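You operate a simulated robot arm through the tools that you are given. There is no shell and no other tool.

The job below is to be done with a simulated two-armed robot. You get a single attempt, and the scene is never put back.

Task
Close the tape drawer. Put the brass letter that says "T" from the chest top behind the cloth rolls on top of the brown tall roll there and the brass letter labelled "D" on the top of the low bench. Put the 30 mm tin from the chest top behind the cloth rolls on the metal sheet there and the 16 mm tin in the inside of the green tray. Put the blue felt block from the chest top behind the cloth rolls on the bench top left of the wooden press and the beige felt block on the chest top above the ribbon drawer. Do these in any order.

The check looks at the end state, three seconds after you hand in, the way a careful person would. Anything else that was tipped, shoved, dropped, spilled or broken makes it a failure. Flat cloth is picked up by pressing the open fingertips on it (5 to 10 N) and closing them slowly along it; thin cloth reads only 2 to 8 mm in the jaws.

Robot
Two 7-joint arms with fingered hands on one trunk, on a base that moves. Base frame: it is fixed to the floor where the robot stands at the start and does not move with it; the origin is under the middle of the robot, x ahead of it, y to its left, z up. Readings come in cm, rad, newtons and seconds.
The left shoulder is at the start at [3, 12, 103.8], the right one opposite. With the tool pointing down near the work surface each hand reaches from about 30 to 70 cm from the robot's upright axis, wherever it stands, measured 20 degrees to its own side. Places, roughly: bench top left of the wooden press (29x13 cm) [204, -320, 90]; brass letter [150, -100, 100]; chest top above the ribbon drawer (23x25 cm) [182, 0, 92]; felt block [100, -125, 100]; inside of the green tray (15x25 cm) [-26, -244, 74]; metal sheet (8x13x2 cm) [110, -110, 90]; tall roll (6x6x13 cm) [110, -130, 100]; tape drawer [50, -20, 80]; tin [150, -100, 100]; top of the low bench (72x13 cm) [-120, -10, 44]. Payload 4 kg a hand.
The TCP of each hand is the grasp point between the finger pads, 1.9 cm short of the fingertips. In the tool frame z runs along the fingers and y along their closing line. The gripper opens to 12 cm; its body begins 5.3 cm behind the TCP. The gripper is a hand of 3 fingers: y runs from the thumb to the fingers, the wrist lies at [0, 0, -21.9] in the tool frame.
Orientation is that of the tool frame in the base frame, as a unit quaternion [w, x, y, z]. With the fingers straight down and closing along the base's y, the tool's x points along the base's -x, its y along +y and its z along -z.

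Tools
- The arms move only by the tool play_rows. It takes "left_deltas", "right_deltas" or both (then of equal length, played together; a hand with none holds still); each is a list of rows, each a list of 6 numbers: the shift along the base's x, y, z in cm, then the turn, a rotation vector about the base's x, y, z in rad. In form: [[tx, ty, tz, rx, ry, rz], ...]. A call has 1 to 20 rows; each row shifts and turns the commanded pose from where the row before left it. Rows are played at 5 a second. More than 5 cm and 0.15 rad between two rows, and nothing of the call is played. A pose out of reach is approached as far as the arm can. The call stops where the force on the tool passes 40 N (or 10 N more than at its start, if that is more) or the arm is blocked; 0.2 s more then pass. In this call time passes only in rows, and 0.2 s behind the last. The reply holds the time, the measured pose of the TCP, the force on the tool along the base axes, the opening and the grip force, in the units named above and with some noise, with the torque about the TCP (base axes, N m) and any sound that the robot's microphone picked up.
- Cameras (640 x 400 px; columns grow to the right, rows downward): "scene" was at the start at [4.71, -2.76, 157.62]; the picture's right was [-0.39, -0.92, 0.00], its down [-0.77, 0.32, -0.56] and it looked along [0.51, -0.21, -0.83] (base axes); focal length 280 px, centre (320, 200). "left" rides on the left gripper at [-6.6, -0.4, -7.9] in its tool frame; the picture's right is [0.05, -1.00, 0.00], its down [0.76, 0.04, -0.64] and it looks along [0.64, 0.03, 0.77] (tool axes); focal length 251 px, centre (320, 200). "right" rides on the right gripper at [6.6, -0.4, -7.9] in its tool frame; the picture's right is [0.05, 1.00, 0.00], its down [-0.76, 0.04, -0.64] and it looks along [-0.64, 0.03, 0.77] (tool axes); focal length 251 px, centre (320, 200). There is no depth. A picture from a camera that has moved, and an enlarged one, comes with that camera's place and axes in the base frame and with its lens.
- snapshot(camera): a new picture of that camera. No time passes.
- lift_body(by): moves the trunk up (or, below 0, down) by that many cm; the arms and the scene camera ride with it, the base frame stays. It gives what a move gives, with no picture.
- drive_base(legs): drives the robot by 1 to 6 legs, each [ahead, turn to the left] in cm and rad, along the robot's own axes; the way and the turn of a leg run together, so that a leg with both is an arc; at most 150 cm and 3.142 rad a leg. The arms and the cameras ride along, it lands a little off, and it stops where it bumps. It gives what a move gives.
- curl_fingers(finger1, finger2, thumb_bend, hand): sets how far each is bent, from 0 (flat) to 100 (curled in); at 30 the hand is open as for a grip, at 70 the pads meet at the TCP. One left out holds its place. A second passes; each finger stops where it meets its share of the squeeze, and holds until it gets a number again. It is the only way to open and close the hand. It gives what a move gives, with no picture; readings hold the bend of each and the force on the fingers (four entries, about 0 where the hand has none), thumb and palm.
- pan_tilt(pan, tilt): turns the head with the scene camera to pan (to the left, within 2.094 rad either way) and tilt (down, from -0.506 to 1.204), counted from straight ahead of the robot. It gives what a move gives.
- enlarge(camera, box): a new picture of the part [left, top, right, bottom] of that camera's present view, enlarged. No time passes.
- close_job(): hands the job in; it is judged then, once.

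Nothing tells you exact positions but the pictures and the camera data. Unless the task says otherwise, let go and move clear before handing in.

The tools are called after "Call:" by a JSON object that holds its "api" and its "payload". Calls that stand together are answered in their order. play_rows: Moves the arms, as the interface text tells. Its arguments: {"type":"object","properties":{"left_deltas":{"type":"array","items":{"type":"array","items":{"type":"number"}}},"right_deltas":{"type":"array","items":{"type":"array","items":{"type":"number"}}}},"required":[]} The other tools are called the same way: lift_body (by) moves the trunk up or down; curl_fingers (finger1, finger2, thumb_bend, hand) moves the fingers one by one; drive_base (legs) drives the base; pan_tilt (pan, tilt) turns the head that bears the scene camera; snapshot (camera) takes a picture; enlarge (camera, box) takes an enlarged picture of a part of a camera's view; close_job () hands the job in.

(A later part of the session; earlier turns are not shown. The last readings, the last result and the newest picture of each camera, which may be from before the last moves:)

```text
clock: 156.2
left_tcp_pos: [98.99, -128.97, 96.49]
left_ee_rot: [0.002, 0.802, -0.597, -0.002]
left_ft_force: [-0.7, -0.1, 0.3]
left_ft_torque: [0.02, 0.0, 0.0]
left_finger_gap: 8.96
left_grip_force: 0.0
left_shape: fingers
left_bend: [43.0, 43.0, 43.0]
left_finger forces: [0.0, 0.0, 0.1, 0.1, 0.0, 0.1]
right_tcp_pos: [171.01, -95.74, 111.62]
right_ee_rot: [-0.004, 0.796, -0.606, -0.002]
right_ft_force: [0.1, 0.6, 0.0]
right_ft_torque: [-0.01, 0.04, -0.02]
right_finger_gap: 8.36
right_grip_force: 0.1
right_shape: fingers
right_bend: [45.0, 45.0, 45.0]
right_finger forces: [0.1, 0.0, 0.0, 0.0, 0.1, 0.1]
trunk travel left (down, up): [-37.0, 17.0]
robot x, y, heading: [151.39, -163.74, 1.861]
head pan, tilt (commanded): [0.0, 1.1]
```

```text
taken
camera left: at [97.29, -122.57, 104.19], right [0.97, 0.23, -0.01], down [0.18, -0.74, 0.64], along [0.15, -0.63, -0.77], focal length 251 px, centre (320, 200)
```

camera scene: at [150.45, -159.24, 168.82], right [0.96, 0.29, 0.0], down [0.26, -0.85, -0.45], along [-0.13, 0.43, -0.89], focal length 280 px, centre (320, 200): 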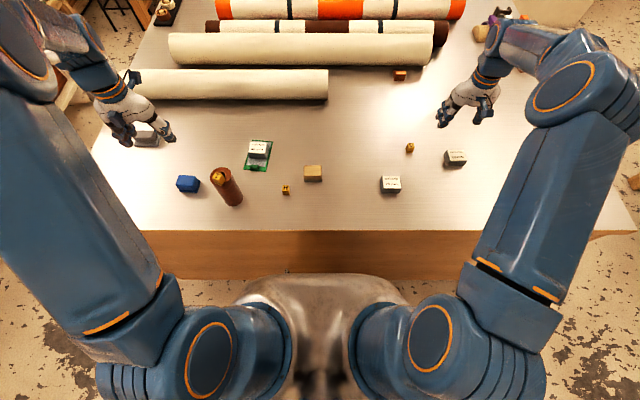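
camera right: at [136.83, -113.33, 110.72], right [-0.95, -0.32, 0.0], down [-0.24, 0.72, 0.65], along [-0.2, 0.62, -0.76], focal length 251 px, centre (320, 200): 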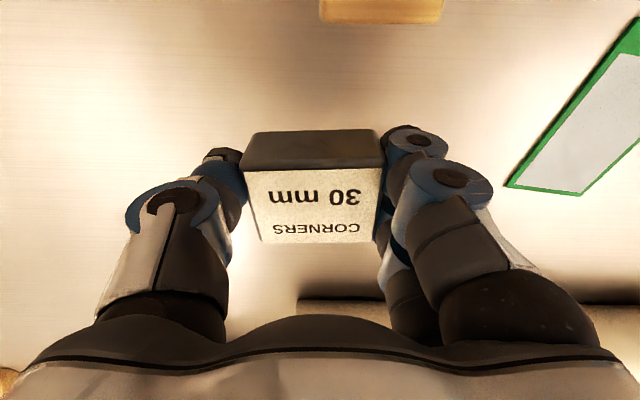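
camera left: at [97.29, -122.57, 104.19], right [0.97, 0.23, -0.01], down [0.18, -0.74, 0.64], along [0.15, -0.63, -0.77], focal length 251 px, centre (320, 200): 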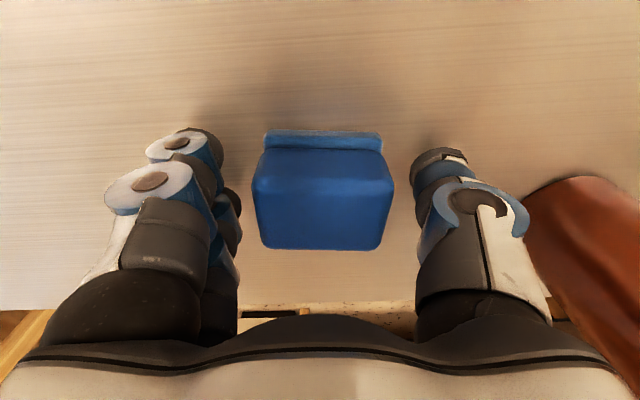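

Centred. Close on the blue block.

Call:
{"api": "play_rows", "payload": {"left_deltas": [[0, 0, -0.3, 0, 0, 0]]}}

Call:
{"api": "curl_fingers", "payload": {"hand": "left", "finger1": 52, "finger2": 52, "thumb_bend": 52}}

Call:
{"api": "curl_fingers", "payload": {"hand": "left", "finger1": 62, "finger2": 62, "thumb_bend": 62}}

Call:
{"api": "snapshot", "payload": {"camera": "left"}}

```text
clock: 156.6
left_tcp_pos: [98.92, -128.98, 95.98]
left_ee_rot: [0.002, 0.802, -0.597, -0.002]
left_ft_force: [-0.8, -0.3, 0.1]
left_ft_torque: [0.02, -0.02, 0.01]
left_finger_gap: 8.98
left_grip_force: 0.1
left_shape: fingers
left_bend: [43.0, 43.0, 43.0]
left_finger forces: [0.0, 0.0, 0.0, 0.0, 0.0, 0.0]
right_tcp_pos: [171.04, -95.81, 111.68]
right_ee_rot: [-0.004, 0.796, -0.606, -0.003]
right_ft_force: [0.2, 0.0, 0.5]
right_ft_torque: [-0.01, -0.02, 0.01]
right_finger_gap: 8.36
right_grip_force: 0.0
right_shape: fingers
right_bend: [45.0, 45.0, 45.0]
right_finger forces: [0.0, 0.1, 0.0, 0.1, 0.0, 0.1]
trunk travel left (down, up): [-37.0, 17.0]
robot x, y, heading: [151.58, -163.23, 1.867]
head pan, tilt (commanded): [0.0, 1.1]
```

```text
clock: 157.6
left_tcp_pos: [99.01, -129.11, 96.1]
left_ee_rot: [0.002, 0.802, -0.597, -0.002]
left_ft_force: [0.6, -0.8, 0.2]
left_ft_torque: [-0.02, 0.0, -0.03]
left_finger_gap: 6.38
left_grip_force: 1.1
left_shape: fingers
left_bend: [52.0, 51.0, 51.0]
left_finger forces: [0.0, 0.8, 0.1, 0.1, 1.0, 0.0]
right_tcp_pos: [171.12, -95.86, 111.64]
right_ee_rot: [-0.004, 0.796, -0.605, -0.002]
right_ft_force: [-0.5, 0.3, -0.1]
right_ft_torque: [0.02, -0.04, 0.02]
right_finger_gap: 8.35
right_grip_force: 0.1
right_shape: fingers
right_bend: [45.0, 45.0, 45.0]
right_finger forces: [0.0, 0.0, 0.0, 0.0, 0.0, 0.0]
trunk travel left (down, up): [-37.0, 17.0]
robot x, y, heading: [151.55, -163.52, 1.864]
head pan, tilt (commanded): [0.0, 1.1]
```

```text
clock: 158.6
left_tcp_pos: [99.04, -129.13, 96.19]
left_ee_rot: [0.002, 0.802, -0.597, -0.002]
left_ft_force: [-0.1, -0.4, -0.4]
left_ft_torque: [0.03, 0.0, 0.02]
left_finger_gap: 5.87
left_grip_force: 18.1
left_shape: fingers
left_bend: [56.0, 55.0, 52.0]
left_finger forces: [8.6, 9.5, 0.0, 0.0, 17.8, 0.1]
right_tcp_pos: [171.08, -95.81, 111.63]
right_ee_rot: [-0.003, 0.796, -0.606, -0.002]
right_ft_force: [-0.8, -0.7, -0.1]
right_ft_torque: [-0.02, 0.01, -0.02]
right_finger_gap: 8.36
right_grip_force: 0.1
right_shape: fingers
right_bend: [45.0, 45.0, 45.0]
right_finger forces: [0.1, 0.0, 0.1, 0.0, 0.0, 0.0]
trunk travel left (down, up): [-37.0, 17.0]
robot x, y, heading: [151.55, -163.0, 1.867]
head pan, tilt (commanded): [0.0, 1.1]
```

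```text
taken
camera left: at [97.3, -122.58, 103.93], right [0.97, 0.24, -0.01], down [0.18, -0.74, 0.64], along [0.15, -0.63, -0.77], focal length 251 px, centre (320, 200)
```

left: 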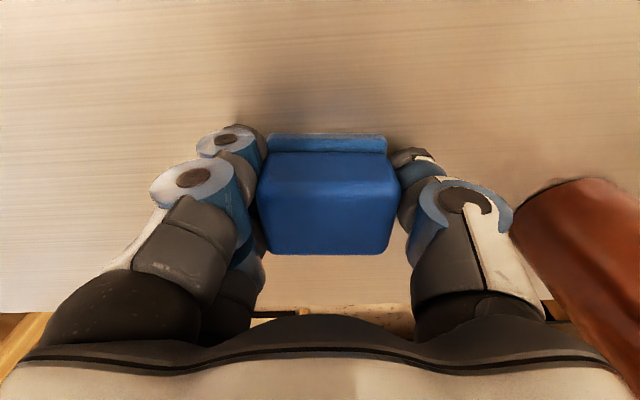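

Blue felt is gripped at 18 N. I'll lift it straight up while moving the right hand over the beige felt.

Call:
{"api": "play_rows", "payload": {"left_deltas": [[0, 0, 0.5, 0, 0, 0], [0, 0, 1.5, 0, 0, 0], [0, 0, 3.5, 0, 0, 0], [0, 0, 4.5, 0, 0, 0], [0, 0, 4.5, 0, 0, 0], [0, 0, 4.5, 0, 0, 0], [0, 0, 3, 0, 0, 0], [0, 0, 0, 0, 0, 0], [0, 0, 0, 0, 0, 0], [0, 0, 0, 0, 0, 0], [0, 0, 0, 0, 0, 0]], "right_deltas": [[-1.5, -0.8, 0, 0, 0, 0], [-3.4, -1.8, 0, 0, 0, 0], [-3.7, -2, 0, 0, 0, 0], [-3.7, -2, 0, 0, 0, 0], [-3.7, -2, 0, 0, 0, 0], [-3.7, -2, 0, 0, 0, 0], [-3.7, -2, 0, 0, 0, 0], [-3.7, -2, 0, 0, 0, 0], [-3.7, -2, 0, 0, 0, 0], [-3.4, -1.8, 0, 0, 0, 0], [-1.9, -1, 0, 0, 0, 0]]}}

Call:
{"api": "snapshot", "payload": {"camera": "right"}}

Call:
{"api": "snapshot", "payload": {"camera": "left"}}

Call:
{"api": "snapshot", "payload": {"camera": "scene"}}

```text
clock: 161.0
left_tcp_pos: [98.82, -128.97, 118.07]
left_ee_rot: [0.002, 0.802, -0.597, -0.002]
left_ft_force: [-0.3, 0.4, -0.5]
left_ft_torque: [-0.01, -0.01, -0.01]
left_finger_gap: 5.82
left_grip_force: 17.8
left_shape: fingers
left_bend: [56.0, 55.0, 52.0]
left_finger forces: [8.4, 9.3, 0.0, 0.0, 17.7, 0.0]
right_tcp_pos: [134.65, -115.38, 111.68]
right_ee_rot: [-0.005, 0.796, -0.606, -0.002]
right_ft_force: [0.0, -0.9, -0.3]
right_ft_torque: [-0.01, 0.01, 0.01]
right_finger_gap: 8.37
right_grip_force: 0.1
right_shape: fingers
right_bend: [45.0, 45.0, 45.0]
right_finger forces: [0.1, 0.0, 0.0, 0.1, 0.0, 0.0]
trunk travel left (down, up): [-37.0, 17.0]
robot x, y, heading: [151.54, -163.38, 1.871]
head pan, tilt (commanded): [0.0, 1.1]
```

```text
taken
camera right: at [136.79, -121.74, 119.5], right [-0.95, -0.32, 0.0], down [-0.25, 0.72, 0.65], along [-0.2, 0.62, -0.76], focal length 251 px, centre (320, 200)
```

right: 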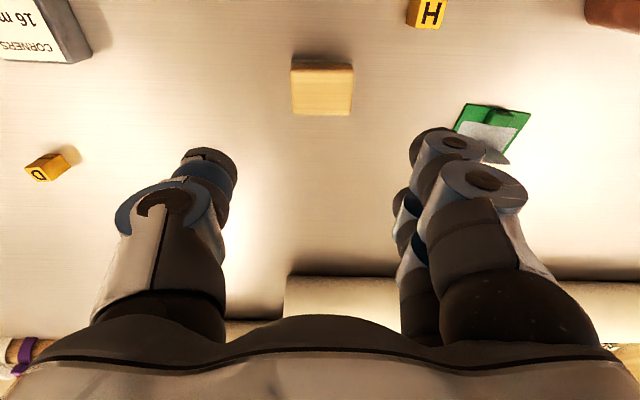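

```text
taken
camera left: at [97.21, -122.61, 125.92], right [0.97, 0.24, 0.0], down [0.18, -0.74, 0.64], along [0.15, -0.63, -0.77], focal length 251 px, centre (320, 200)
```

left: 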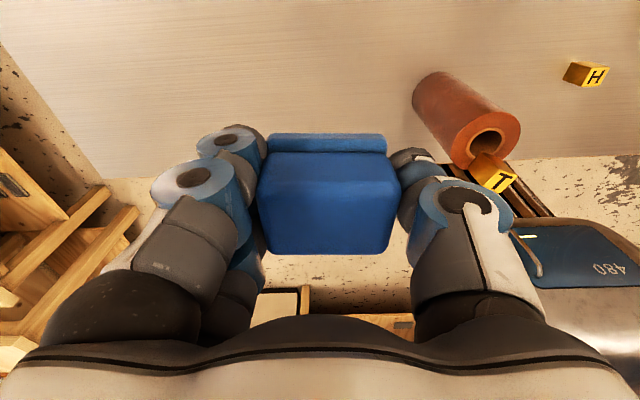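

```text
taken
camera scene: at [150.43, -159.2, 168.82], right [0.96, 0.29, 0.0], down [0.26, -0.85, -0.45], along [-0.13, 0.43, -0.89], focal length 280 px, centre (320, 200)
```

scene: 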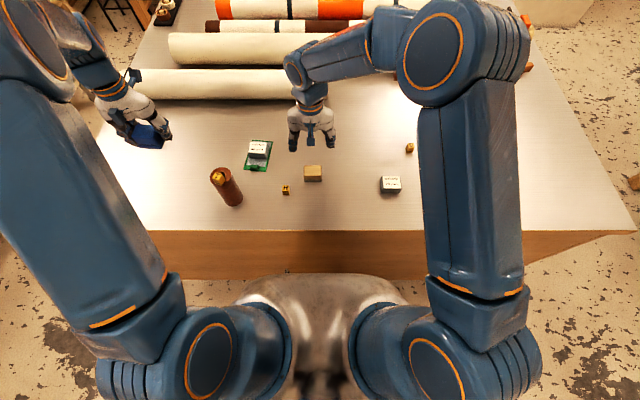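

Beige is within half a centimetre. I'll descend with the right hand and check once more.

Call:
{"api": "play_rows", "payload": {"right_deltas": [[0.1, -0.15, -4, 0, 0, 0], [0.05, -0.15, -4, 0, 0, 0], [0, 0, -2.5, 0, 0, 0], [0, 0, -1.5, 0, 0, 0]]}}

Call:
{"api": "snapshot", "payload": {"camera": "right"}}

```text
clock: 162.0
left_tcp_pos: [98.98, -129.06, 118.08]
left_ee_rot: [0.002, 0.802, -0.597, -0.001]
left_ft_force: [-0.3, 0.2, -0.9]
left_ft_torque: [0.01, -0.02, -0.03]
left_finger_gap: 5.84
left_grip_force: 17.2
left_shape: fingers
left_bend: [56.0, 55.0, 52.0]
left_finger forces: [8.4, 9.3, 0.0, 0.0, 17.8, 0.1]
right_tcp_pos: [134.94, -115.66, 99.63]
right_ee_rot: [-0.004, 0.796, -0.605, -0.003]
right_ft_force: [-0.3, 0.0, 0.3]
right_ft_torque: [0.03, -0.01, -0.02]
right_finger_gap: 8.34
right_grip_force: 0.0
right_shape: fingers
right_bend: [45.0, 45.0, 45.0]
right_finger forces: [0.0, 0.0, 0.0, 0.0, 0.0, 0.0]
trunk travel left (down, up): [-37.0, 17.0]
robot x, y, heading: [151.95, -163.67, 1.866]
head pan, tilt (commanded): [0.0, 1.1]
```

```text
taken
camera right: at [137.12, -122.01, 107.48], right [-0.95, -0.32, 0.0], down [-0.25, 0.72, 0.65], along [-0.2, 0.62, -0.76], focal length 251 px, centre (320, 200)
```

right: 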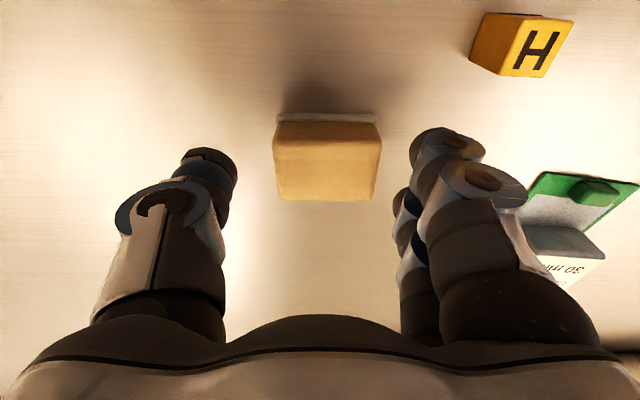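

Call:
{"api": "play_rows", "payload": {"right_deltas": [[-0.03, -0.2, -1.5, 0, 0, 0], [-0.03, -0.2, -1.2, 0, 0, 0], [0, 0, -0.7, 0, 0, 0]]}}

Call:
{"api": "curl_fingers", "payload": {"hand": "right", "finger1": 52, "finger2": 52, "thumb_bend": 52}}

Call:
{"api": "curl_fingers", "payload": {"hand": "right", "finger1": 62, "finger2": 62, "thumb_bend": 62}}

Call:
{"api": "snapshot", "payload": {"camera": "right"}}

```text
clock: 162.8
left_tcp_pos: [99.01, -129.12, 118.05]
left_ee_rot: [0.003, 0.802, -0.597, -0.002]
left_ft_force: [0.0, -0.1, -1.0]
left_ft_torque: [-0.01, -0.01, 0.03]
left_finger_gap: 5.83
left_grip_force: 17.4
left_shape: fingers
left_bend: [56.0, 55.0, 52.0]
left_finger forces: [8.4, 9.3, 0.0, 0.0, 17.6, 0.1]
right_tcp_pos: [134.78, -115.98, 96.25]
right_ee_rot: [-0.005, 0.796, -0.605, -0.004]
right_ft_force: [0.3, -0.5, 0.4]
right_ft_torque: [0.0, -0.01, 0.02]
right_finger_gap: 8.35
right_grip_force: 0.0
right_shape: fingers
right_bend: [45.0, 45.0, 45.0]
right_finger forces: [0.1, 0.0, 0.0, 0.1, 0.1, 0.1]
trunk travel left (down, up): [-37.0, 17.0]
robot x, y, heading: [151.72, -163.39, 1.867]
head pan, tilt (commanded): [0.0, 1.1]
```

```text
clock: 163.8
left_tcp_pos: [98.97, -129.22, 118.17]
left_ee_rot: [0.002, 0.803, -0.597, -0.002]
left_ft_force: [0.3, 0.2, -1.0]
left_ft_torque: [0.01, 0.03, -0.03]
left_finger_gap: 5.87
left_grip_force: 17.7
left_shape: fingers
left_bend: [56.0, 55.0, 52.0]
left_finger forces: [8.4, 9.2, 0.0, 0.0, 17.7, 0.0]
right_tcp_pos: [134.93, -115.98, 96.28]
right_ee_rot: [-0.004, 0.796, -0.605, -0.002]
right_ft_force: [0.1, 1.2, 0.5]
right_ft_torque: [-0.02, 0.0, -0.02]
right_finger_gap: 6.38
right_grip_force: 1.3
right_shape: fingers
right_bend: [52.0, 51.0, 51.0]
right_finger forces: [0.1, 1.0, 0.0, 0.1, 1.0, 0.0]
trunk travel left (down, up): [-37.0, 17.0]
robot x, y, heading: [151.36, -163.17, 1.866]
head pan, tilt (commanded): [0.0, 1.1]
```

```text
clock: 164.8
left_tcp_pos: [98.82, -129.02, 118.1]
left_ee_rot: [0.003, 0.802, -0.597, -0.001]
left_ft_force: [-1.2, -0.7, 0.2]
left_ft_torque: [-0.02, -0.03, 0.0]
left_finger_gap: 5.83
left_grip_force: 17.4
left_shape: fingers
left_bend: [56.0, 55.0, 52.0]
left_finger forces: [8.3, 9.3, 0.0, 0.1, 17.7, 0.0]
right_tcp_pos: [135.03, -116.01, 96.24]
right_ee_rot: [-0.004, 0.795, -0.606, -0.002]
right_ft_force: [0.0, -0.1, -0.3]
right_ft_torque: [-0.02, 0.03, 0.03]
right_finger_gap: 4.58
right_grip_force: 11.4
right_shape: fingers
right_bend: [62.0, 54.0, 54.0]
right_finger forces: [0.3, 11.4, 0.1, 0.0, 11.7, 0.0]
trunk travel left (down, up): [-37.0, 17.0]
robot x, y, heading: [151.9, -163.46, 1.864]
head pan, tilt (commanded): [0.0, 1.1]
```

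```text
taken
camera right: at [137.05, -122.39, 104.1], right [-0.95, -0.32, 0.0], down [-0.25, 0.72, 0.65], along [-0.2, 0.62, -0.76], focal length 251 px, centre (320, 200)
```

right: 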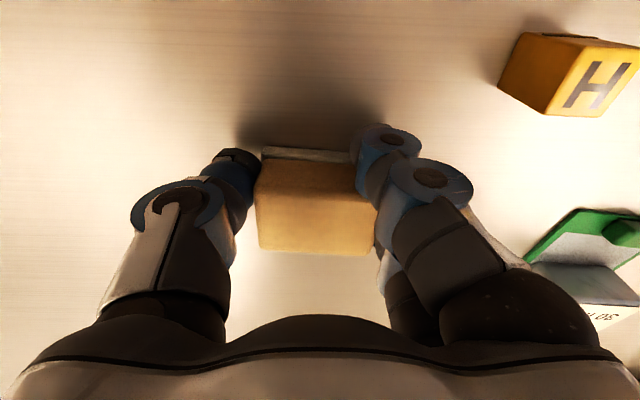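

One finger slipped past the block's near edge. I'll open, shift the hand forward a little and grip again.

Call:
{"api": "curl_fingers", "payload": {"hand": "right", "finger1": 46, "finger2": 46, "thumb_bend": 46}}

Call:
{"api": "snapshot", "payload": {"camera": "right"}}

```text
clock: 165.8
left_tcp_pos: [98.94, -129.07, 118.08]
left_ee_rot: [0.002, 0.803, -0.597, -0.001]
left_ft_force: [0.3, 0.4, 0.0]
left_ft_torque: [0.03, 0.01, -0.02]
left_finger_gap: 5.85
left_grip_force: 17.3
left_shape: fingers
left_bend: [56.0, 55.0, 52.0]
left_finger forces: [8.4, 9.3, 0.0, 0.1, 17.7, 0.0]
right_tcp_pos: [134.97, -116.05, 96.27]
right_ee_rot: [-0.004, 0.796, -0.605, -0.002]
right_ft_force: [0.9, -0.2, -0.4]
right_ft_torque: [-0.01, 0.0, 0.04]
right_finger_gap: 8.04
right_grip_force: 0.0
right_shape: fingers
right_bend: [46.0, 46.0, 46.0]
right_finger forces: [0.0, 0.0, 0.0, 0.0, 0.1, 0.0]
trunk travel left (down, up): [-37.0, 17.0]
robot x, y, heading: [151.52, -163.5, 1.866]
head pan, tilt (commanded): [0.0, 1.1]
```

```text
taken
camera right: at [137.05, -122.4, 104.1], right [-0.95, -0.32, 0.0], down [-0.25, 0.72, 0.65], along [-0.2, 0.62, -0.76], focal length 251 px, centre (320, 200)
```

right: 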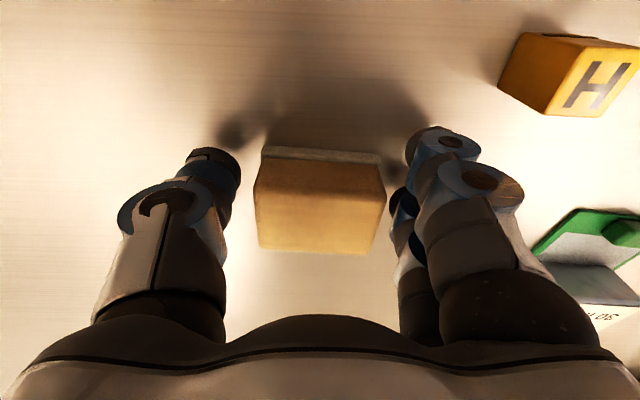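

The block sits slightly nearer to me than the hand's centre, so the far finger missed. I'll shift the hand 0.7 cm towards me and re-grip.

Call:
{"api": "play_rows", "payload": {"right_deltas": [[0.1, -0.34, 0, 0, 0, 0], [0.1, -0.34, 0, 0, 0, 0]]}}

Call:
{"api": "curl_fingers", "payload": {"hand": "right", "finger1": 53, "finger2": 53, "thumb_bend": 53}}

Call:
{"api": "snapshot", "payload": {"camera": "right"}}

```text
clock: 166.4
left_tcp_pos: [98.94, -129.1, 118.1]
left_ee_rot: [0.003, 0.803, -0.596, -0.001]
left_ft_force: [1.1, -0.1, -0.1]
left_ft_torque: [0.0, -0.03, 0.01]
left_finger_gap: 5.82
left_grip_force: 17.5
left_shape: fingers
left_bend: [56.0, 55.0, 52.0]
left_finger forces: [8.4, 9.3, 0.1, 0.0, 17.8, 0.1]
right_tcp_pos: [135.17, -116.71, 96.25]
right_ee_rot: [-0.005, 0.796, -0.605, -0.002]
right_ft_force: [0.1, 0.6, 0.2]
right_ft_torque: [-0.02, 0.01, -0.01]
right_finger_gap: 8.06
right_grip_force: 0.0
right_shape: fingers
right_bend: [46.0, 46.0, 46.0]
right_finger forces: [0.0, 0.1, 0.0, 0.0, 0.1, 0.0]
trunk travel left (down, up): [-37.0, 17.0]
robot x, y, heading: [151.45, -163.32, 1.867]
head pan, tilt (commanded): [0.0, 1.1]
```

```text
clock: 167.4
left_tcp_pos: [98.92, -129.1, 118.32]
left_ee_rot: [0.002, 0.802, -0.597, -0.002]
left_ft_force: [0.4, 0.0, -0.6]
left_ft_torque: [0.02, 0.0, 0.0]
left_finger_gap: 5.84
left_grip_force: 17.2
left_shape: fingers
left_bend: [56.0, 55.0, 52.0]
left_finger forces: [8.4, 9.3, 0.1, 0.0, 17.7, 0.1]
right_tcp_pos: [135.18, -116.65, 96.22]
right_ee_rot: [-0.004, 0.796, -0.605, -0.002]
right_ft_force: [0.4, -0.6, -0.7]
right_ft_torque: [0.0, -0.01, 0.01]
right_finger_gap: 6.13
right_grip_force: 1.5
right_shape: fingers
right_bend: [53.0, 52.0, 52.0]
right_finger forces: [0.0, 1.5, 0.1, 0.0, 1.5, 0.1]
trunk travel left (down, up): [-37.0, 17.0]
robot x, y, heading: [152.03, -163.29, 1.865]
head pan, tilt (commanded): [0.0, 1.1]
```

```text
taken
camera right: at [137.24, -123.07, 104.12], right [-0.95, -0.32, 0.0], down [-0.25, 0.72, 0.65], along [-0.2, 0.62, -0.76], focal length 251 px, centre (320, 200)
```

right: 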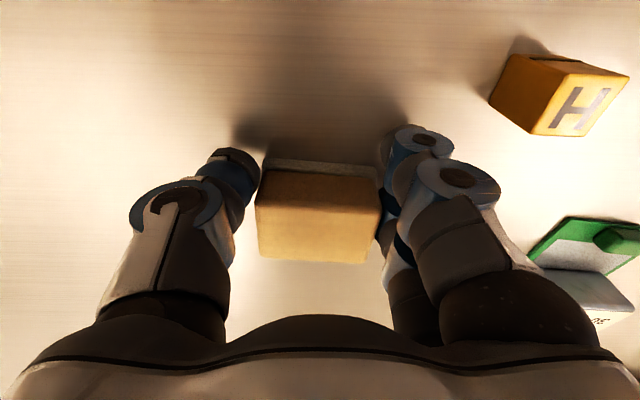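

Only one finger touches because the block is turned about 6°. I'll open slightly, rotate the hand to match and grip.

Call:
{"api": "curl_fingers", "payload": {"hand": "right", "finger1": 48, "finger2": 48, "thumb_bend": 48}}

Call:
{"api": "play_rows", "payload": {"right_deltas": [[0, 0, 0, 0, 0, -0.06], [0, 0, 0, 0, 0, -0.05]]}}

Call:
{"api": "curl_fingers", "payload": {"hand": "right", "finger1": 62, "finger2": 62, "thumb_bend": 62}}

Call:
{"api": "snapshot", "payload": {"camera": "right"}}

```text
clock: 168.4
left_tcp_pos: [98.98, -129.17, 118.18]
left_ee_rot: [0.002, 0.802, -0.597, -0.002]
left_ft_force: [-0.5, 0.2, -0.7]
left_ft_torque: [-0.02, -0.03, -0.03]
left_finger_gap: 5.85
left_grip_force: 17.7
left_shape: fingers
left_bend: [56.0, 55.0, 52.0]
left_finger forces: [8.5, 9.2, 0.0, 0.0, 17.7, 0.0]
right_tcp_pos: [135.06, -116.62, 96.21]
right_ee_rot: [-0.005, 0.796, -0.606, -0.003]
right_ft_force: [0.4, -0.4, -0.5]
right_ft_torque: [-0.01, 0.0, -0.01]
right_finger_gap: 7.4
right_grip_force: 0.0
right_shape: fingers
right_bend: [48.0, 48.0, 48.0]
right_finger forces: [0.0, 0.0, 0.0, 0.0, 0.0, 0.0]
trunk travel left (down, up): [-37.0, 17.0]
robot x, y, heading: [151.77, -163.12, 1.866]
head pan, tilt (commanded): [0.0, 1.1]
```

```text
clock: 169.0
left_tcp_pos: [98.87, -129.08, 118.11]
left_ee_rot: [0.002, 0.802, -0.597, -0.002]
left_ft_force: [-0.1, -1.0, -1.5]
left_ft_torque: [-0.01, 0.0, 0.01]
left_finger_gap: 5.84
left_grip_force: 18.2
left_shape: fingers
left_bend: [56.0, 55.0, 52.0]
left_finger forces: [8.4, 9.3, 0.0, 0.0, 17.8, 0.0]
right_tcp_pos: [135.11, -116.7, 96.28]
right_ee_rot: [-0.004, 0.761, -0.648, -0.003]
right_ft_force: [0.3, 0.2, 0.4]
right_ft_torque: [-0.05, 0.0, 0.03]
right_finger_gap: 7.41
right_grip_force: 0.1
right_shape: fingers
right_bend: [48.0, 48.0, 48.0]
right_finger forces: [0.0, 0.0, 0.0, 0.1, 0.0, 0.0]
trunk travel left (down, up): [-37.0, 17.0]
robot x, y, heading: [151.61, -163.69, 1.867]
head pan, tilt (commanded): [0.0, 1.1]
```

```text
clock: 170.0
left_tcp_pos: [98.98, -128.98, 118.14]
left_ee_rot: [0.002, 0.802, -0.597, -0.002]
left_ft_force: [0.5, 0.5, -0.6]
left_ft_torque: [-0.03, 0.01, -0.01]
left_finger_gap: 5.84
left_grip_force: 18.1
left_shape: fingers
left_bend: [56.0, 55.0, 52.0]
left_finger forces: [8.4, 9.3, 0.0, 0.1, 17.7, 0.0]
right_tcp_pos: [135.09, -116.66, 96.26]
right_ee_rot: [-0.004, 0.761, -0.649, -0.003]
right_ft_force: [-0.1, 0.1, -0.5]
right_ft_torque: [0.0, 0.0, 0.05]
right_finger_gap: 4.45
right_grip_force: 10.9
right_shape: fingers
right_bend: [62.0, 53.0, 54.0]
right_finger forces: [0.0, 10.9, 0.0, 0.1, 11.0, 0.0]
trunk travel left (down, up): [-37.0, 17.0]
robot x, y, heading: [151.83, -163.02, 1.866]
head pan, tilt (commanded): [0.0, 1.1]
```

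```text
taken
camera right: at [136.52, -123.28, 104.12], right [-0.98, -0.21, 0.0], down [-0.17, 0.74, 0.65], along [-0.14, 0.64, -0.76], focal length 251 px, centre (320, 200)
```

right: 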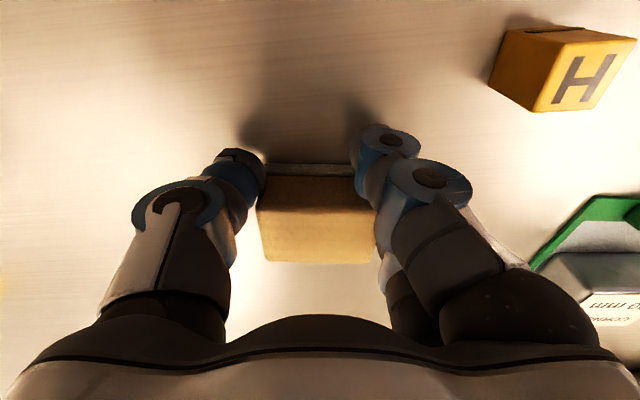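

I misread it: the near finger passed in front of the block, so the hand must go forward. I'll open, move 1 cm forward and grip again.

Call:
{"api": "curl_fingers", "payload": {"hand": "right", "finger1": 47, "finger2": 47, "thumb_bend": 47}}

Call:
{"api": "play_rows", "payload": {"right_deltas": [[-0.14, 0.5, 0, 0, 0, 0], [-0.14, 0.5, 0, 0, 0, 0], [-0.03, 0.1, 0, 0, 0, 0]]}}

Call:
{"api": "curl_fingers", "payload": {"hand": "right", "finger1": 62, "finger2": 62, "thumb_bend": 62}}

Call:
{"api": "snapshot", "payload": {"camera": "right"}}

```text
clock: 171.0
left_tcp_pos: [99.0, -129.0, 117.98]
left_ee_rot: [0.002, 0.803, -0.597, -0.001]
left_ft_force: [0.4, 0.4, -1.7]
left_ft_torque: [0.01, 0.02, -0.01]
left_finger_gap: 5.88
left_grip_force: 17.5
left_shape: fingers
left_bend: [56.0, 55.0, 52.0]
left_finger forces: [8.4, 9.3, 0.1, 0.0, 17.7, 0.0]
right_tcp_pos: [134.97, -116.77, 96.32]
right_ee_rot: [-0.004, 0.761, -0.648, -0.003]
right_ft_force: [-0.6, 0.3, 0.8]
right_ft_torque: [0.03, 0.02, -0.01]
right_finger_gap: 7.72
right_grip_force: 0.0
right_shape: fingers
right_bend: [47.0, 47.0, 47.0]
right_finger forces: [0.1, 0.0, 0.1, 0.0, 0.0, 0.1]
trunk travel left (down, up): [-37.0, 17.0]
robot x, y, heading: [151.8, -163.56, 1.866]
head pan, tilt (commanded): [0.0, 1.1]
```

```text
clock: 171.8
left_tcp_pos: [98.92, -129.16, 118.25]
left_ee_rot: [0.002, 0.802, -0.597, -0.002]
left_ft_force: [0.3, -0.9, -0.8]
left_ft_torque: [-0.01, -0.01, 0.01]
left_finger_gap: 5.84
left_grip_force: 17.8
left_shape: fingers
left_bend: [56.0, 55.0, 52.0]
left_finger forces: [8.5, 9.3, 0.0, 0.1, 17.8, 0.0]
right_tcp_pos: [134.69, -115.64, 96.12]
right_ee_rot: [-0.004, 0.761, -0.648, -0.002]
right_ft_force: [0.1, 0.7, 0.3]
right_ft_torque: [0.03, 0.0, -0.03]
right_finger_gap: 7.74
right_grip_force: 0.0
right_shape: fingers
right_bend: [47.0, 47.0, 47.0]
right_finger forces: [0.1, 0.0, 0.1, 0.1, 0.1, 0.0]
trunk travel left (down, up): [-37.0, 17.0]
robot x, y, heading: [151.66, -163.04, 1.868]
head pan, tilt (commanded): [0.0, 1.1]
```

```text
clock: 172.8
left_tcp_pos: [98.9, -129.11, 118.2]
left_ee_rot: [0.002, 0.802, -0.598, -0.002]
left_ft_force: [-1.1, -0.1, -0.2]
left_ft_torque: [-0.02, 0.06, 0.01]
left_finger_gap: 5.84
left_grip_force: 17.9
left_shape: fingers
left_bend: [56.0, 55.0, 52.0]
left_finger forces: [8.4, 9.4, 0.0, 0.0, 17.6, 0.0]
right_tcp_pos: [134.83, -115.53, 96.23]
right_ee_rot: [-0.004, 0.761, -0.649, -0.002]
right_ft_force: [0.5, 0.1, 1.1]
right_ft_torque: [-0.02, 0.03, 0.02]
right_finger_gap: 4.71
right_grip_force: 12.1
right_shape: fingers
right_bend: [61.0, 54.0, 54.0]
right_finger forces: [1.2, 11.1, 0.0, 0.1, 12.2, 0.0]
trunk travel left (down, up): [-37.0, 17.0]
robot x, y, heading: [151.78, -163.26, 1.867]
head pan, tilt (commanded): [0.0, 1.1]
```

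```text
taken
camera right: at [136.22, -122.18, 104.11], right [-0.98, -0.21, 0.0], down [-0.17, 0.74, 0.65], along [-0.14, 0.64, -0.76], focal length 251 px, centre (320, 200)
```

right: 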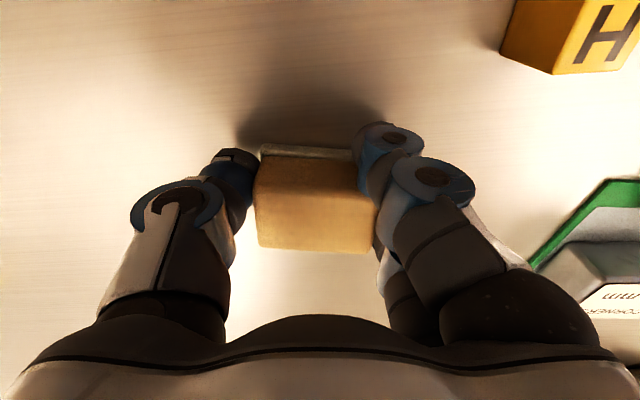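

Still marginal on the near finger. I'll open, move 0.6 cm further forward and re-grip.

Call:
{"api": "curl_fingers", "payload": {"hand": "right", "finger1": 47, "finger2": 47, "thumb_bend": 47}}

Call:
{"api": "play_rows", "payload": {"right_deltas": [[-0.1, 0.3, 0, 0, 0, 0], [-0.1, 0.3, 0, 0, 0, 0]]}}

Call:
{"api": "snapshot", "payload": {"camera": "right"}}

Call:
{"api": "curl_fingers", "payload": {"hand": "right", "finger1": 62, "finger2": 62, "thumb_bend": 62}}

Call:
{"api": "snapshot", "payload": {"camera": "right"}}

```text
clock: 173.8
left_tcp_pos: [98.93, -129.07, 118.26]
left_ee_rot: [0.002, 0.802, -0.597, -0.001]
left_ft_force: [-0.5, 0.4, -1.2]
left_ft_torque: [0.04, -0.01, -0.02]
left_finger_gap: 5.8
left_grip_force: 17.6
left_shape: fingers
left_bend: [56.0, 55.0, 52.0]
left_finger forces: [8.3, 9.3, 0.0, 0.1, 17.8, 0.0]
right_tcp_pos: [134.85, -115.61, 96.22]
right_ee_rot: [-0.005, 0.762, -0.648, -0.002]
right_ft_force: [-0.1, 0.2, -0.5]
right_ft_torque: [-0.01, -0.03, 0.03]
right_finger_gap: 7.74
right_grip_force: 0.1
right_shape: fingers
right_bend: [47.0, 47.0, 47.0]
right_finger forces: [0.0, 0.1, 0.0, 0.0, 0.0, 0.0]
trunk travel left (down, up): [-37.0, 17.0]
robot x, y, heading: [151.99, -163.31, 1.868]
head pan, tilt (commanded): [0.0, 1.1]
```

```text
clock: 174.4
left_tcp_pos: [98.85, -129.12, 118.07]
left_ee_rot: [0.001, 0.802, -0.597, -0.001]
left_ft_force: [0.0, 0.6, -0.1]
left_ft_torque: [0.01, -0.01, 0.0]
left_finger_gap: 5.85
left_grip_force: 17.2
left_shape: fingers
left_bend: [56.0, 55.0, 52.0]
left_finger forces: [8.3, 9.2, 0.0, 0.0, 17.6, 0.0]
right_tcp_pos: [134.61, -114.98, 96.11]
right_ee_rot: [-0.004, 0.762, -0.647, -0.001]
right_ft_force: [-0.1, -0.3, 1.4]
right_ft_torque: [0.01, -0.02, -0.03]
right_finger_gap: 7.74
right_grip_force: 0.1
right_shape: fingers
right_bend: [47.0, 47.0, 47.0]
right_finger forces: [0.0, 0.1, 0.0, 0.0, 0.0, 0.1]
trunk travel left (down, up): [-37.0, 17.0]
robot x, y, heading: [151.65, -163.44, 1.869]
head pan, tilt (commanded): [0.0, 1.1]
```

```text
taken
camera right: at [136.02, -121.61, 104.09], right [-0.98, -0.21, 0.0], down [-0.17, 0.74, 0.65], along [-0.14, 0.64, -0.76], focal length 251 px, centre (320, 200)
```

right: 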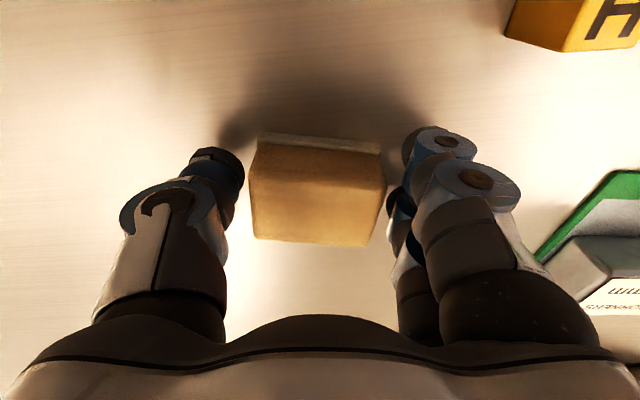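

```text
clock: 175.4
left_tcp_pos: [98.85, -129.15, 118.09]
left_ee_rot: [0.002, 0.803, -0.596, -0.001]
left_ft_force: [-0.2, -0.5, -0.6]
left_ft_torque: [0.02, -0.01, -0.04]
left_finger_gap: 5.83
left_grip_force: 17.6
left_shape: fingers
left_bend: [56.0, 55.0, 52.0]
left_finger forces: [8.4, 9.2, 0.1, 0.0, 17.7, 0.0]
right_tcp_pos: [134.64, -114.96, 96.29]
right_ee_rot: [-0.004, 0.761, -0.648, -0.002]
right_ft_force: [0.2, 0.3, -1.1]
right_ft_torque: [-0.05, 0.0, -0.02]
right_finger_gap: 4.78
right_grip_force: 12.3
right_shape: fingers
right_bend: [61.0, 55.0, 54.0]
right_finger forces: [1.8, 11.1, 0.0, 0.1, 12.4, 0.1]
trunk travel left (down, up): [-37.0, 17.0]
robot x, y, heading: [151.64, -163.28, 1.869]
head pan, tilt (commanded): [0.0, 1.1]
```

```text
taken
camera right: at [136.04, -121.6, 104.1], right [-0.98, -0.21, 0.0], down [-0.17, 0.74, 0.65], along [-0.14, 0.64, -0.76], focal length 251 px, centre (320, 200)
```

right: 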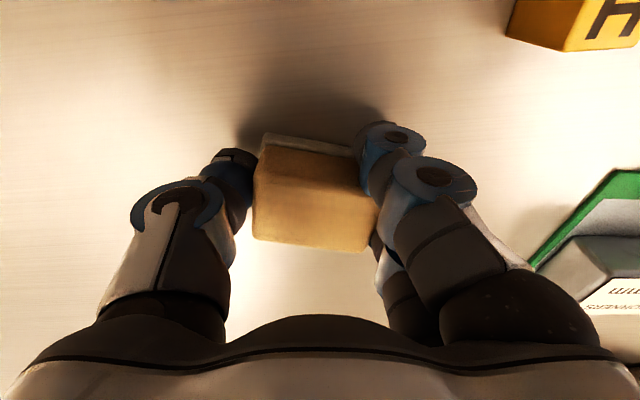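

The block is now held with three contacts (12 N). That is enough for a light felt block; I'll lift it and check.

Call:
{"api": "play_rows", "payload": {"right_deltas": [[0, 0, 0.5, 0, 0, 0], [0, 0, 1.5, 0, 0, 0], [0, 0, 3, 0, 0, 0], [0, 0, 4, 0, 0, 0]]}}

Call:
{"api": "snapshot", "payload": {"camera": "right"}}

Call:
{"api": "snapshot", "payload": {"camera": "scene"}}

```text
clock: 176.4
left_tcp_pos: [98.98, -129.09, 118.08]
left_ee_rot: [0.002, 0.802, -0.597, -0.002]
left_ft_force: [0.0, -0.4, -0.9]
left_ft_torque: [0.0, 0.02, -0.01]
left_finger_gap: 5.82
left_grip_force: 17.5
left_shape: fingers
left_bend: [56.0, 55.0, 52.0]
left_finger forces: [8.3, 9.4, 0.0, 0.0, 17.7, 0.0]
right_tcp_pos: [134.63, -115.05, 105.28]
right_ee_rot: [-0.004, 0.762, -0.648, -0.002]
right_ft_force: [0.7, -0.5, -0.3]
right_ft_torque: [-0.01, 0.0, -0.02]
right_finger_gap: 4.79
right_grip_force: 12.8
right_shape: fingers
right_bend: [61.0, 55.0, 54.0]
right_finger forces: [1.7, 11.0, 0.0, 0.0, 12.2, 0.0]
trunk travel left (down, up): [-37.0, 17.0]
robot x, y, heading: [151.79, -163.26, 1.864]
head pan, tilt (commanded): [0.0, 1.1]
```

```text
taken
camera right: at [136.05, -121.65, 113.11], right [-0.98, -0.21, 0.0], down [-0.17, 0.74, 0.65], along [-0.14, 0.64, -0.76], focal length 251 px, centre (320, 200)
```

right: 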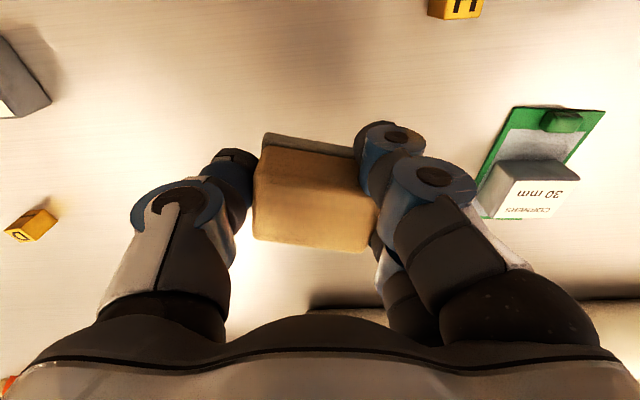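

```text
taken
camera scene: at [150.52, -159.28, 168.82], right [0.96, 0.29, 0.0], down [0.26, -0.85, -0.45], along [-0.13, 0.43, -0.89], focal length 280 px, centre (320, 200)
```

scene: 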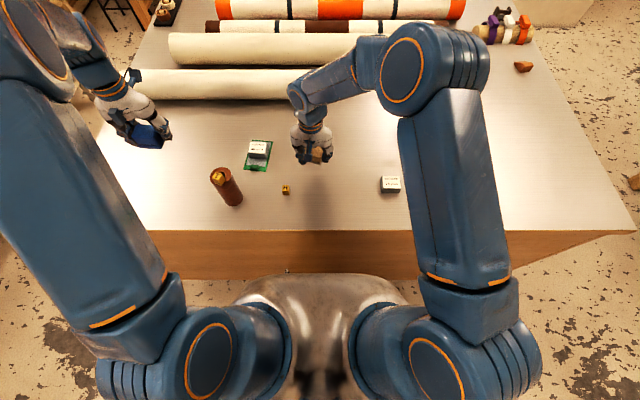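

Both felts are held. I'll raise the trunk, back away from the chest and turn around towards the bench with the wooden press.

Call:
{"api": "lift_body", "payload": {"by": 10}}

Call:
{"api": "drive_base", "payload": {"legs": [[-58, 0]]}}

Call:
{"api": "snapshot", "payload": {"camera": "scene"}}

```text
clock: 177.7
left_tcp_pos: [98.99, -128.99, 128.12]
left_ee_rot: [0.002, 0.802, -0.597, -0.002]
left_ft_force: [0.9, 0.4, 0.3]
left_ft_torque: [0.01, 0.0, -0.04]
left_finger_gap: 5.83
left_grip_force: 17.0
left_shape: fingers
left_bend: [56.0, 55.0, 52.0]
left_finger forces: [8.4, 9.3, 0.0, 0.0, 17.8, 0.0]
right_tcp_pos: [134.65, -115.0, 115.13]
right_ee_rot: [-0.005, 0.762, -0.648, -0.002]
right_ft_force: [-0.2, 0.0, -1.0]
right_ft_torque: [-0.05, 0.0, 0.03]
right_finger_gap: 4.79
right_grip_force: 12.8
right_shape: fingers
right_bend: [61.0, 55.0, 54.0]
right_finger forces: [1.6, 11.1, 0.1, 0.0, 12.3, 0.0]
trunk travel left (down, up): [-47.0, 7.0]
robot x, y, heading: [151.73, -163.17, 1.868]
head pan, tilt (commanded): [0.0, 1.1]
```

```text
clock: 181.0
left_tcp_pos: [115.88, -184.42, 128.14]
left_ee_rot: [0.002, 0.802, -0.597, -0.001]
left_ft_force: [0.0, 0.4, -0.4]
left_ft_torque: [0.0, 0.01, -0.02]
left_finger_gap: 5.83
left_grip_force: 17.8
left_shape: fingers
left_bend: [56.0, 55.0, 52.0]
left_finger forces: [8.3, 9.3, 0.0, 0.0, 17.7, 0.0]
right_tcp_pos: [151.53, -170.25, 115.09]
right_ee_rot: [-0.004, 0.761, -0.648, -0.003]
right_ft_force: [-0.6, -0.2, -0.6]
right_ft_torque: [0.0, 0.01, 0.0]
right_finger_gap: 4.79
right_grip_force: 12.7
right_shape: fingers
right_bend: [61.0, 55.0, 54.0]
right_finger forces: [1.8, 11.0, 0.0, 0.0, 12.3, 0.0]
trunk travel left (down, up): [-47.0, 7.0]
robot x, y, heading: [168.62, -218.33, 1.867]
head pan, tilt (commanded): [0.0, 1.1]
```

```text
taken
camera scene: at [167.37, -214.44, 178.82], right [0.96, 0.29, 0.0], down [0.26, -0.85, -0.45], along [-0.13, 0.43, -0.89], focal length 280 px, centre (320, 200)
```

scene: 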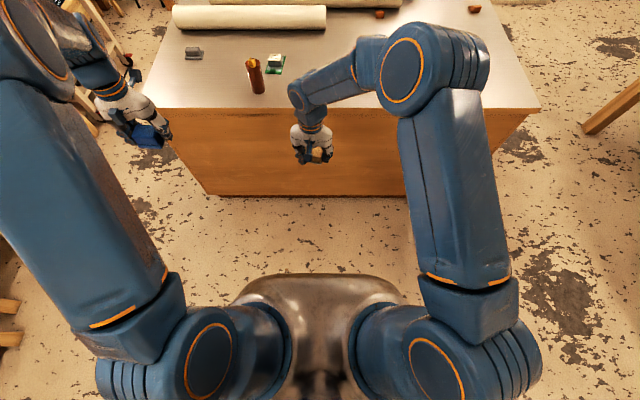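

Clear of the chest. Now I turn around in small steps.

Call:
{"api": "drive_base", "payload": {"legs": [[0, 0.38], [0, 0.38]]}}

Call:
{"api": "drive_base", "payload": {"legs": [[0, 0.38], [0, 0.38]]}}

Call:
{"api": "drive_base", "payload": {"legs": [[0, 0.38], [0, 0.38]]}}

Call:
{"api": "drive_base", "payload": {"legs": [[0, 0.38], [0, 0.38]]}}

```text
clock: 183.5
left_tcp_pos: [106.3, -222.33, 128.12]
left_ee_rot: [0.003, 0.948, -0.317, -0.001]
left_ft_force: [-0.5, -1.2, -0.2]
left_ft_torque: [0.05, 0.02, -0.03]
left_finger_gap: 5.82
left_grip_force: 17.1
left_shape: fingers
left_bend: [57.0, 56.0, 52.0]
left_finger forces: [8.5, 8.5, 0.1, 0.1, 17.1, 0.0]
right_tcp_pos: [126.6, -189.55, 115.15]
right_ee_rot: [-0.004, 0.926, -0.377, -0.004]
right_ft_force: [0.0, -0.7, -0.9]
right_ft_torque: [-0.02, 0.0, -0.01]
right_finger_gap: 4.66
right_grip_force: 12.5
right_shape: fingers
right_bend: [61.0, 54.0, 54.0]
right_finger forces: [1.4, 11.3, 0.1, 0.1, 12.2, 0.0]
trunk travel left (down, up): [-47.0, 7.0]
robot x, y, heading: [171.79, -214.64, 2.527]
head pan, tilt (commanded): [0.0, 1.1]
stopped in leg 2: the robot was blocked; the commanded pose is now the measured one
```

```text
clock: 185.9
left_tcp_pos: [122.48, -258.52, 128.08]
left_ee_rot: [0.002, 1.0, -0.014, -0.001]
left_ft_force: [0.7, 0.2, -1.2]
left_ft_torque: [-0.02, 0.03, 0.0]
left_finger_gap: 5.79
left_grip_force: 16.6
left_shape: fingers
left_bend: [57.0, 56.0, 53.0]
left_finger forces: [8.4, 8.3, 0.1, 0.1, 16.6, 0.1]
right_tcp_pos: [120.23, -220.11, 115.16]
right_ee_rot: [-0.003, 0.997, -0.08, -0.004]
right_ft_force: [-0.1, -0.9, -1.0]
right_ft_torque: [0.04, 0.02, -0.01]
right_finger_gap: 4.56
right_grip_force: 11.9
right_shape: fingers
right_bend: [61.0, 54.0, 54.0]
right_finger forces: [1.0, 11.2, 0.0, 0.1, 12.0, 0.1]
trunk travel left (down, up): [-47.0, 7.0]
robot x, y, heading: [172.11, -209.9, -3.128]
head pan, tilt (commanded): [0.0, 1.1]
stopped in leg 2: the robot was blocked; the commanded pose is now the measured one
```

```text
clock: 188.0
left_tcp_pos: [152.33, -275.79, 128.16]
left_ee_rot: [0.001, 0.972, 0.236, -0.001]
left_ft_force: [0.1, 0.3, -0.8]
left_ft_torque: [-0.02, 0.05, -0.03]
left_finger_gap: 5.74
left_grip_force: 16.6
left_shape: fingers
left_bend: [57.0, 56.0, 53.0]
left_finger forces: [7.9, 8.5, 0.0, 0.0, 16.5, 0.1]
right_tcp_pos: [131.73, -243.14, 115.05]
right_ee_rot: [-0.003, 0.985, 0.171, -0.006]
right_ft_force: [0.2, 0.2, -1.6]
right_ft_torque: [0.0, 0.05, 0.01]
right_finger_gap: 4.52
right_grip_force: 12.2
right_shape: fingers
right_bend: [62.0, 54.0, 54.0]
right_finger forces: [1.1, 11.3, 0.0, 0.1, 11.9, 0.0]
trunk travel left (down, up): [-47.0, 7.0]
robot x, y, heading: [170.52, -206.14, -2.638]
head pan, tilt (commanded): [0.0, 1.1]
stopped in leg 2: the robot was blocked; the commanded pose is now the measured one
```

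```text
clock: 189.7
left_tcp_pos: [179.83, -277.26, 127.98]
left_ee_rot: [0.001, 0.909, 0.417, 0.0]
left_ft_force: [0.3, -0.2, -0.4]
left_ft_torque: [0.01, 0.05, 0.02]
left_finger_gap: 5.74
left_grip_force: 16.8
left_shape: fingers
left_bend: [57.0, 56.0, 53.0]
left_finger forces: [8.2, 8.2, 0.1, 0.0, 16.5, 0.1]
right_tcp_pos: [148.73, -254.81, 115.01]
right_ee_rot: [-0.001, 0.934, 0.358, -0.005]
right_ft_force: [-1.0, -0.1, 0.5]
right_ft_torque: [-0.01, 0.02, 0.04]
right_finger_gap: 4.52
right_grip_force: 12.4
right_shape: fingers
right_bend: [62.0, 54.0, 54.0]
right_finger forces: [0.8, 11.5, 0.1, 0.0, 11.7, 0.0]
trunk travel left (down, up): [-47.0, 7.0]
robot x, y, heading: [168.75, -203.77, -2.249]
head pan, tilt (commanded): [0.0, 1.1]
stopped in leg 1: the robot was blocked; the commanded pose is now the measured one
```

Turning works but stops early each time. I'll continue turning in separate calls and then look at the bench.

Call:
{"api": "drive_base", "payload": {"legs": [[0, 0.35]]}}

Call:
{"api": "drive_base", "payload": {"legs": [[0, 0.35]]}}

Call:
{"api": "drive_base", "payload": {"legs": [[0, 0.27]]}}

Call:
{"api": "pan_tilt", "payload": {"pan": 0, "tilt": 0.75}}

Call:
{"api": "snapshot", "payload": {"camera": "scene"}}

```text
clock: 191.3
left_tcp_pos: [203.19, -269.18, 128.09]
left_ee_rot: [0.0, 0.826, 0.564, 0.001]
left_ft_force: [-1.3, 0.5, -1.3]
left_ft_torque: [0.0, 0.01, -0.04]
left_finger_gap: 5.71
left_grip_force: 16.1
left_shape: fingers
left_bend: [57.0, 56.0, 53.0]
left_finger forces: [7.9, 8.2, 0.1, 0.0, 16.2, 0.0]
right_tcp_pos: [166.34, -258.52, 115.13]
right_ee_rot: [-0.001, 0.861, 0.509, -0.006]
right_ft_force: [-0.9, 0.6, -0.2]
right_ft_torque: [-0.05, -0.01, 0.05]
right_finger_gap: 4.46
right_grip_force: 11.7
right_shape: fingers
right_bend: [62.0, 55.0, 54.0]
right_finger forces: [0.7, 11.5, 0.0, 0.0, 11.7, 0.0]
trunk travel left (down, up): [-47.0, 7.0]
robot x, y, heading: [165.89, -202.89, -1.901]
head pan, tilt (commanded): [0.0, 1.1]
stopped in leg 1: the robot was blocked; the commanded pose is now the measured one
```

```text
clock: 192.7
left_tcp_pos: [221.58, -253.76, 128.42]
left_ee_rot: [0.0, 0.723, 0.691, 0.002]
left_ft_force: [0.2, 0.1, 0.2]
left_ft_torque: [-0.03, 0.03, -0.02]
left_finger_gap: 5.5
left_grip_force: 14.9
left_shape: fingers
left_bend: [57.0, 56.0, 54.0]
left_finger forces: [7.7, 7.4, 0.0, 0.1, 14.9, 0.0]
right_tcp_pos: [183.37, -255.43, 115.27]
right_ee_rot: [0.004, 0.767, 0.642, -0.005]
right_ft_force: [0.2, 0.1, -0.3]
right_ft_torque: [0.0, -0.03, 0.04]
right_finger_gap: 4.44
right_grip_force: 11.5
right_shape: fingers
right_bend: [62.0, 55.0, 54.0]
right_finger forces: [0.6, 11.4, 0.0, 0.1, 11.5, 0.0]
trunk travel left (down, up): [-47.0, 7.0]
robot x, y, heading: [163.31, -203.15, -1.568]
head pan, tilt (commanded): [0.0, 1.1]
stopped in leg 1: the robot was blocked; the commanded pose is now the measured one
```

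```text
clock: 193.9
left_tcp_pos: [229.63, -242.35, 127.75]
left_ee_rot: [-0.003, 0.658, 0.753, 0.0]
left_ft_force: [0.2, 0.4, -0.5]
left_ft_torque: [-0.01, 0.01, 0.0]
left_finger_gap: 5.5
left_grip_force: 14.3
left_shape: fingers
left_bend: [57.0, 56.0, 54.0]
left_finger forces: [7.3, 7.5, 0.0, 0.1, 14.8, 0.0]
right_tcp_pos: [192.17, -250.93, 115.21]
right_ee_rot: [0.001, 0.708, 0.706, -0.006]
right_ft_force: [1.1, 1.3, 0.2]
right_ft_torque: [0.0, 0.07, 0.01]
right_finger_gap: 4.46
right_grip_force: 11.3
right_shape: fingers
right_bend: [62.0, 55.0, 54.0]
right_finger forces: [0.5, 11.3, 0.0, 0.0, 11.3, 0.0]
trunk travel left (down, up): [-47.0, 7.0]
robot x, y, heading: [161.91, -202.93, -1.396]
head pan, tilt (commanded): [0.0, 1.1]
stopped in leg 1: the robot was blocked; the commanded pose is now the measured one
```

```text
clock: 194.7
left_tcp_pos: [229.23, -242.7, 127.73]
left_ee_rot: [-0.004, 0.658, 0.753, 0.0]
left_ft_force: [0.2, -0.6, -0.5]
left_ft_torque: [0.01, -0.03, -0.01]
left_finger_gap: 5.5
left_grip_force: 14.8
left_shape: fingers
left_bend: [57.0, 56.0, 54.0]
left_finger forces: [7.2, 7.5, 0.0, 0.1, 14.8, 0.1]
right_tcp_pos: [192.01, -251.08, 115.02]
right_ee_rot: [0.001, 0.708, 0.706, -0.004]
right_ft_force: [-1.1, -0.2, 0.3]
right_ft_torque: [-0.01, 0.01, 0.0]
right_finger_gap: 4.46
right_grip_force: 11.6
right_shape: fingers
right_bend: [62.0, 55.0, 54.0]
right_finger forces: [0.5, 11.4, 0.0, 0.0, 11.4, 0.0]
trunk travel left (down, up): [-47.0, 7.0]
robot x, y, heading: [161.61, -203.02, -1.401]
head pan, tilt (commanded): [0.0, 0.75]
```

```text
taken
camera scene: at [162.83, -209.47, 181.38], right [-0.98, -0.17, 0.0], down [-0.12, 0.67, -0.73], along [0.13, -0.72, -0.68], focal length 280 px, centre (320, 200)
```

scene: 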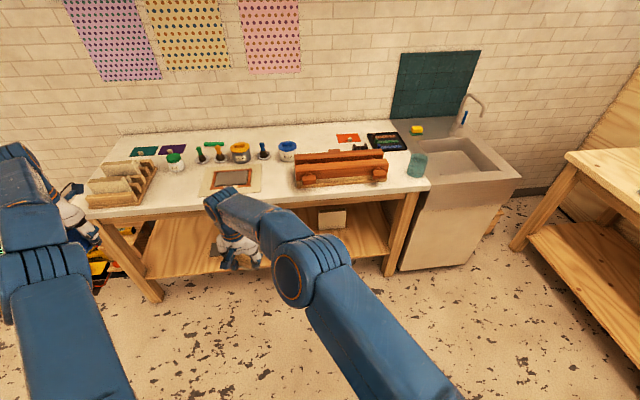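

The turn made the arms drift left relative to the body, but poses are consistent. Let me check both held felts and the bench.

Call:
{"api": "snapshot", "payload": {"camera": "left"}}

Call:
{"api": "snapshot", "payload": {"camera": "right"}}

Call:
{"api": "enlarge", "payload": {"camera": "scene", "box": [70, 110, 430, 240]}}

```text
taken
camera left: at [229.77, -249.21, 135.57], right [-1.0, -0.08, 0.01], down [-0.06, 0.76, 0.65], along [-0.06, 0.64, -0.76], focal length 251 px, centre (320, 200)
```

left: 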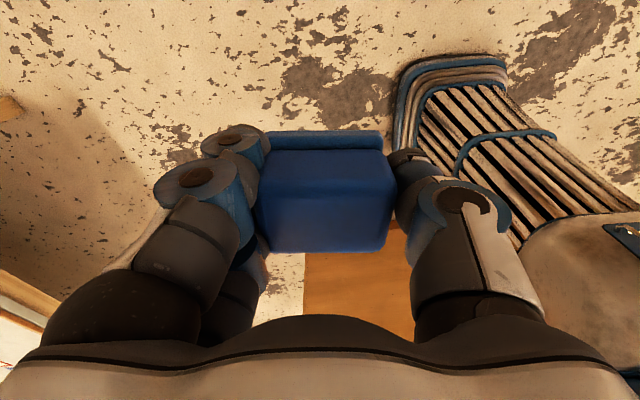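

```text
taken
camera right: at [191.76, -244.43, 122.98], right [1.0, 0.05, -0.01], down [0.04, -0.76, 0.65], along [0.03, -0.65, -0.76], focal length 251 px, centre (320, 200)
```

right: 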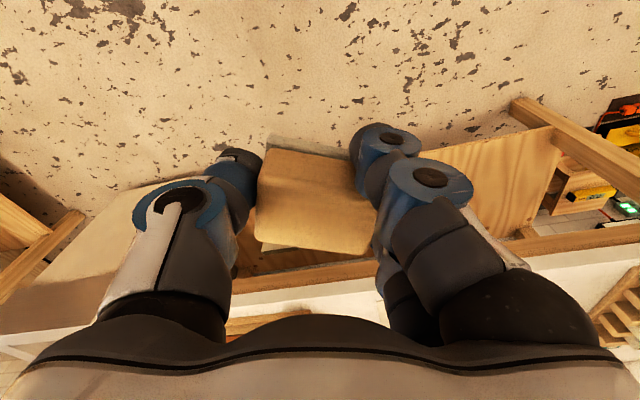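

```text
1.78 times, centred on (250, 175) of scene
camera zoom: at [162.83, -209.47, 181.38], right [-0.98, -0.17, 0.0], down [-0.12, 0.67, -0.73], along [0.13, -0.72, -0.68], focal length 497 px, centre (444, 244)
```

zoom: 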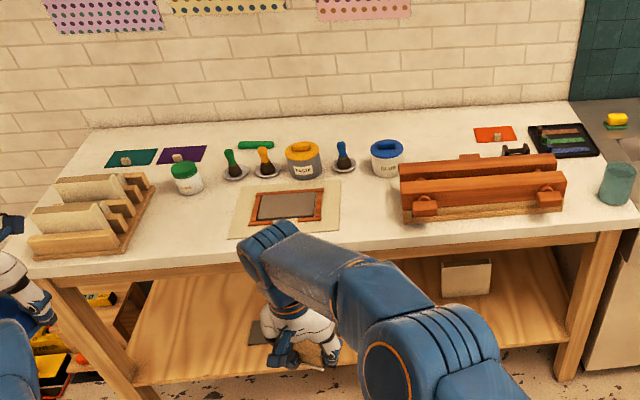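

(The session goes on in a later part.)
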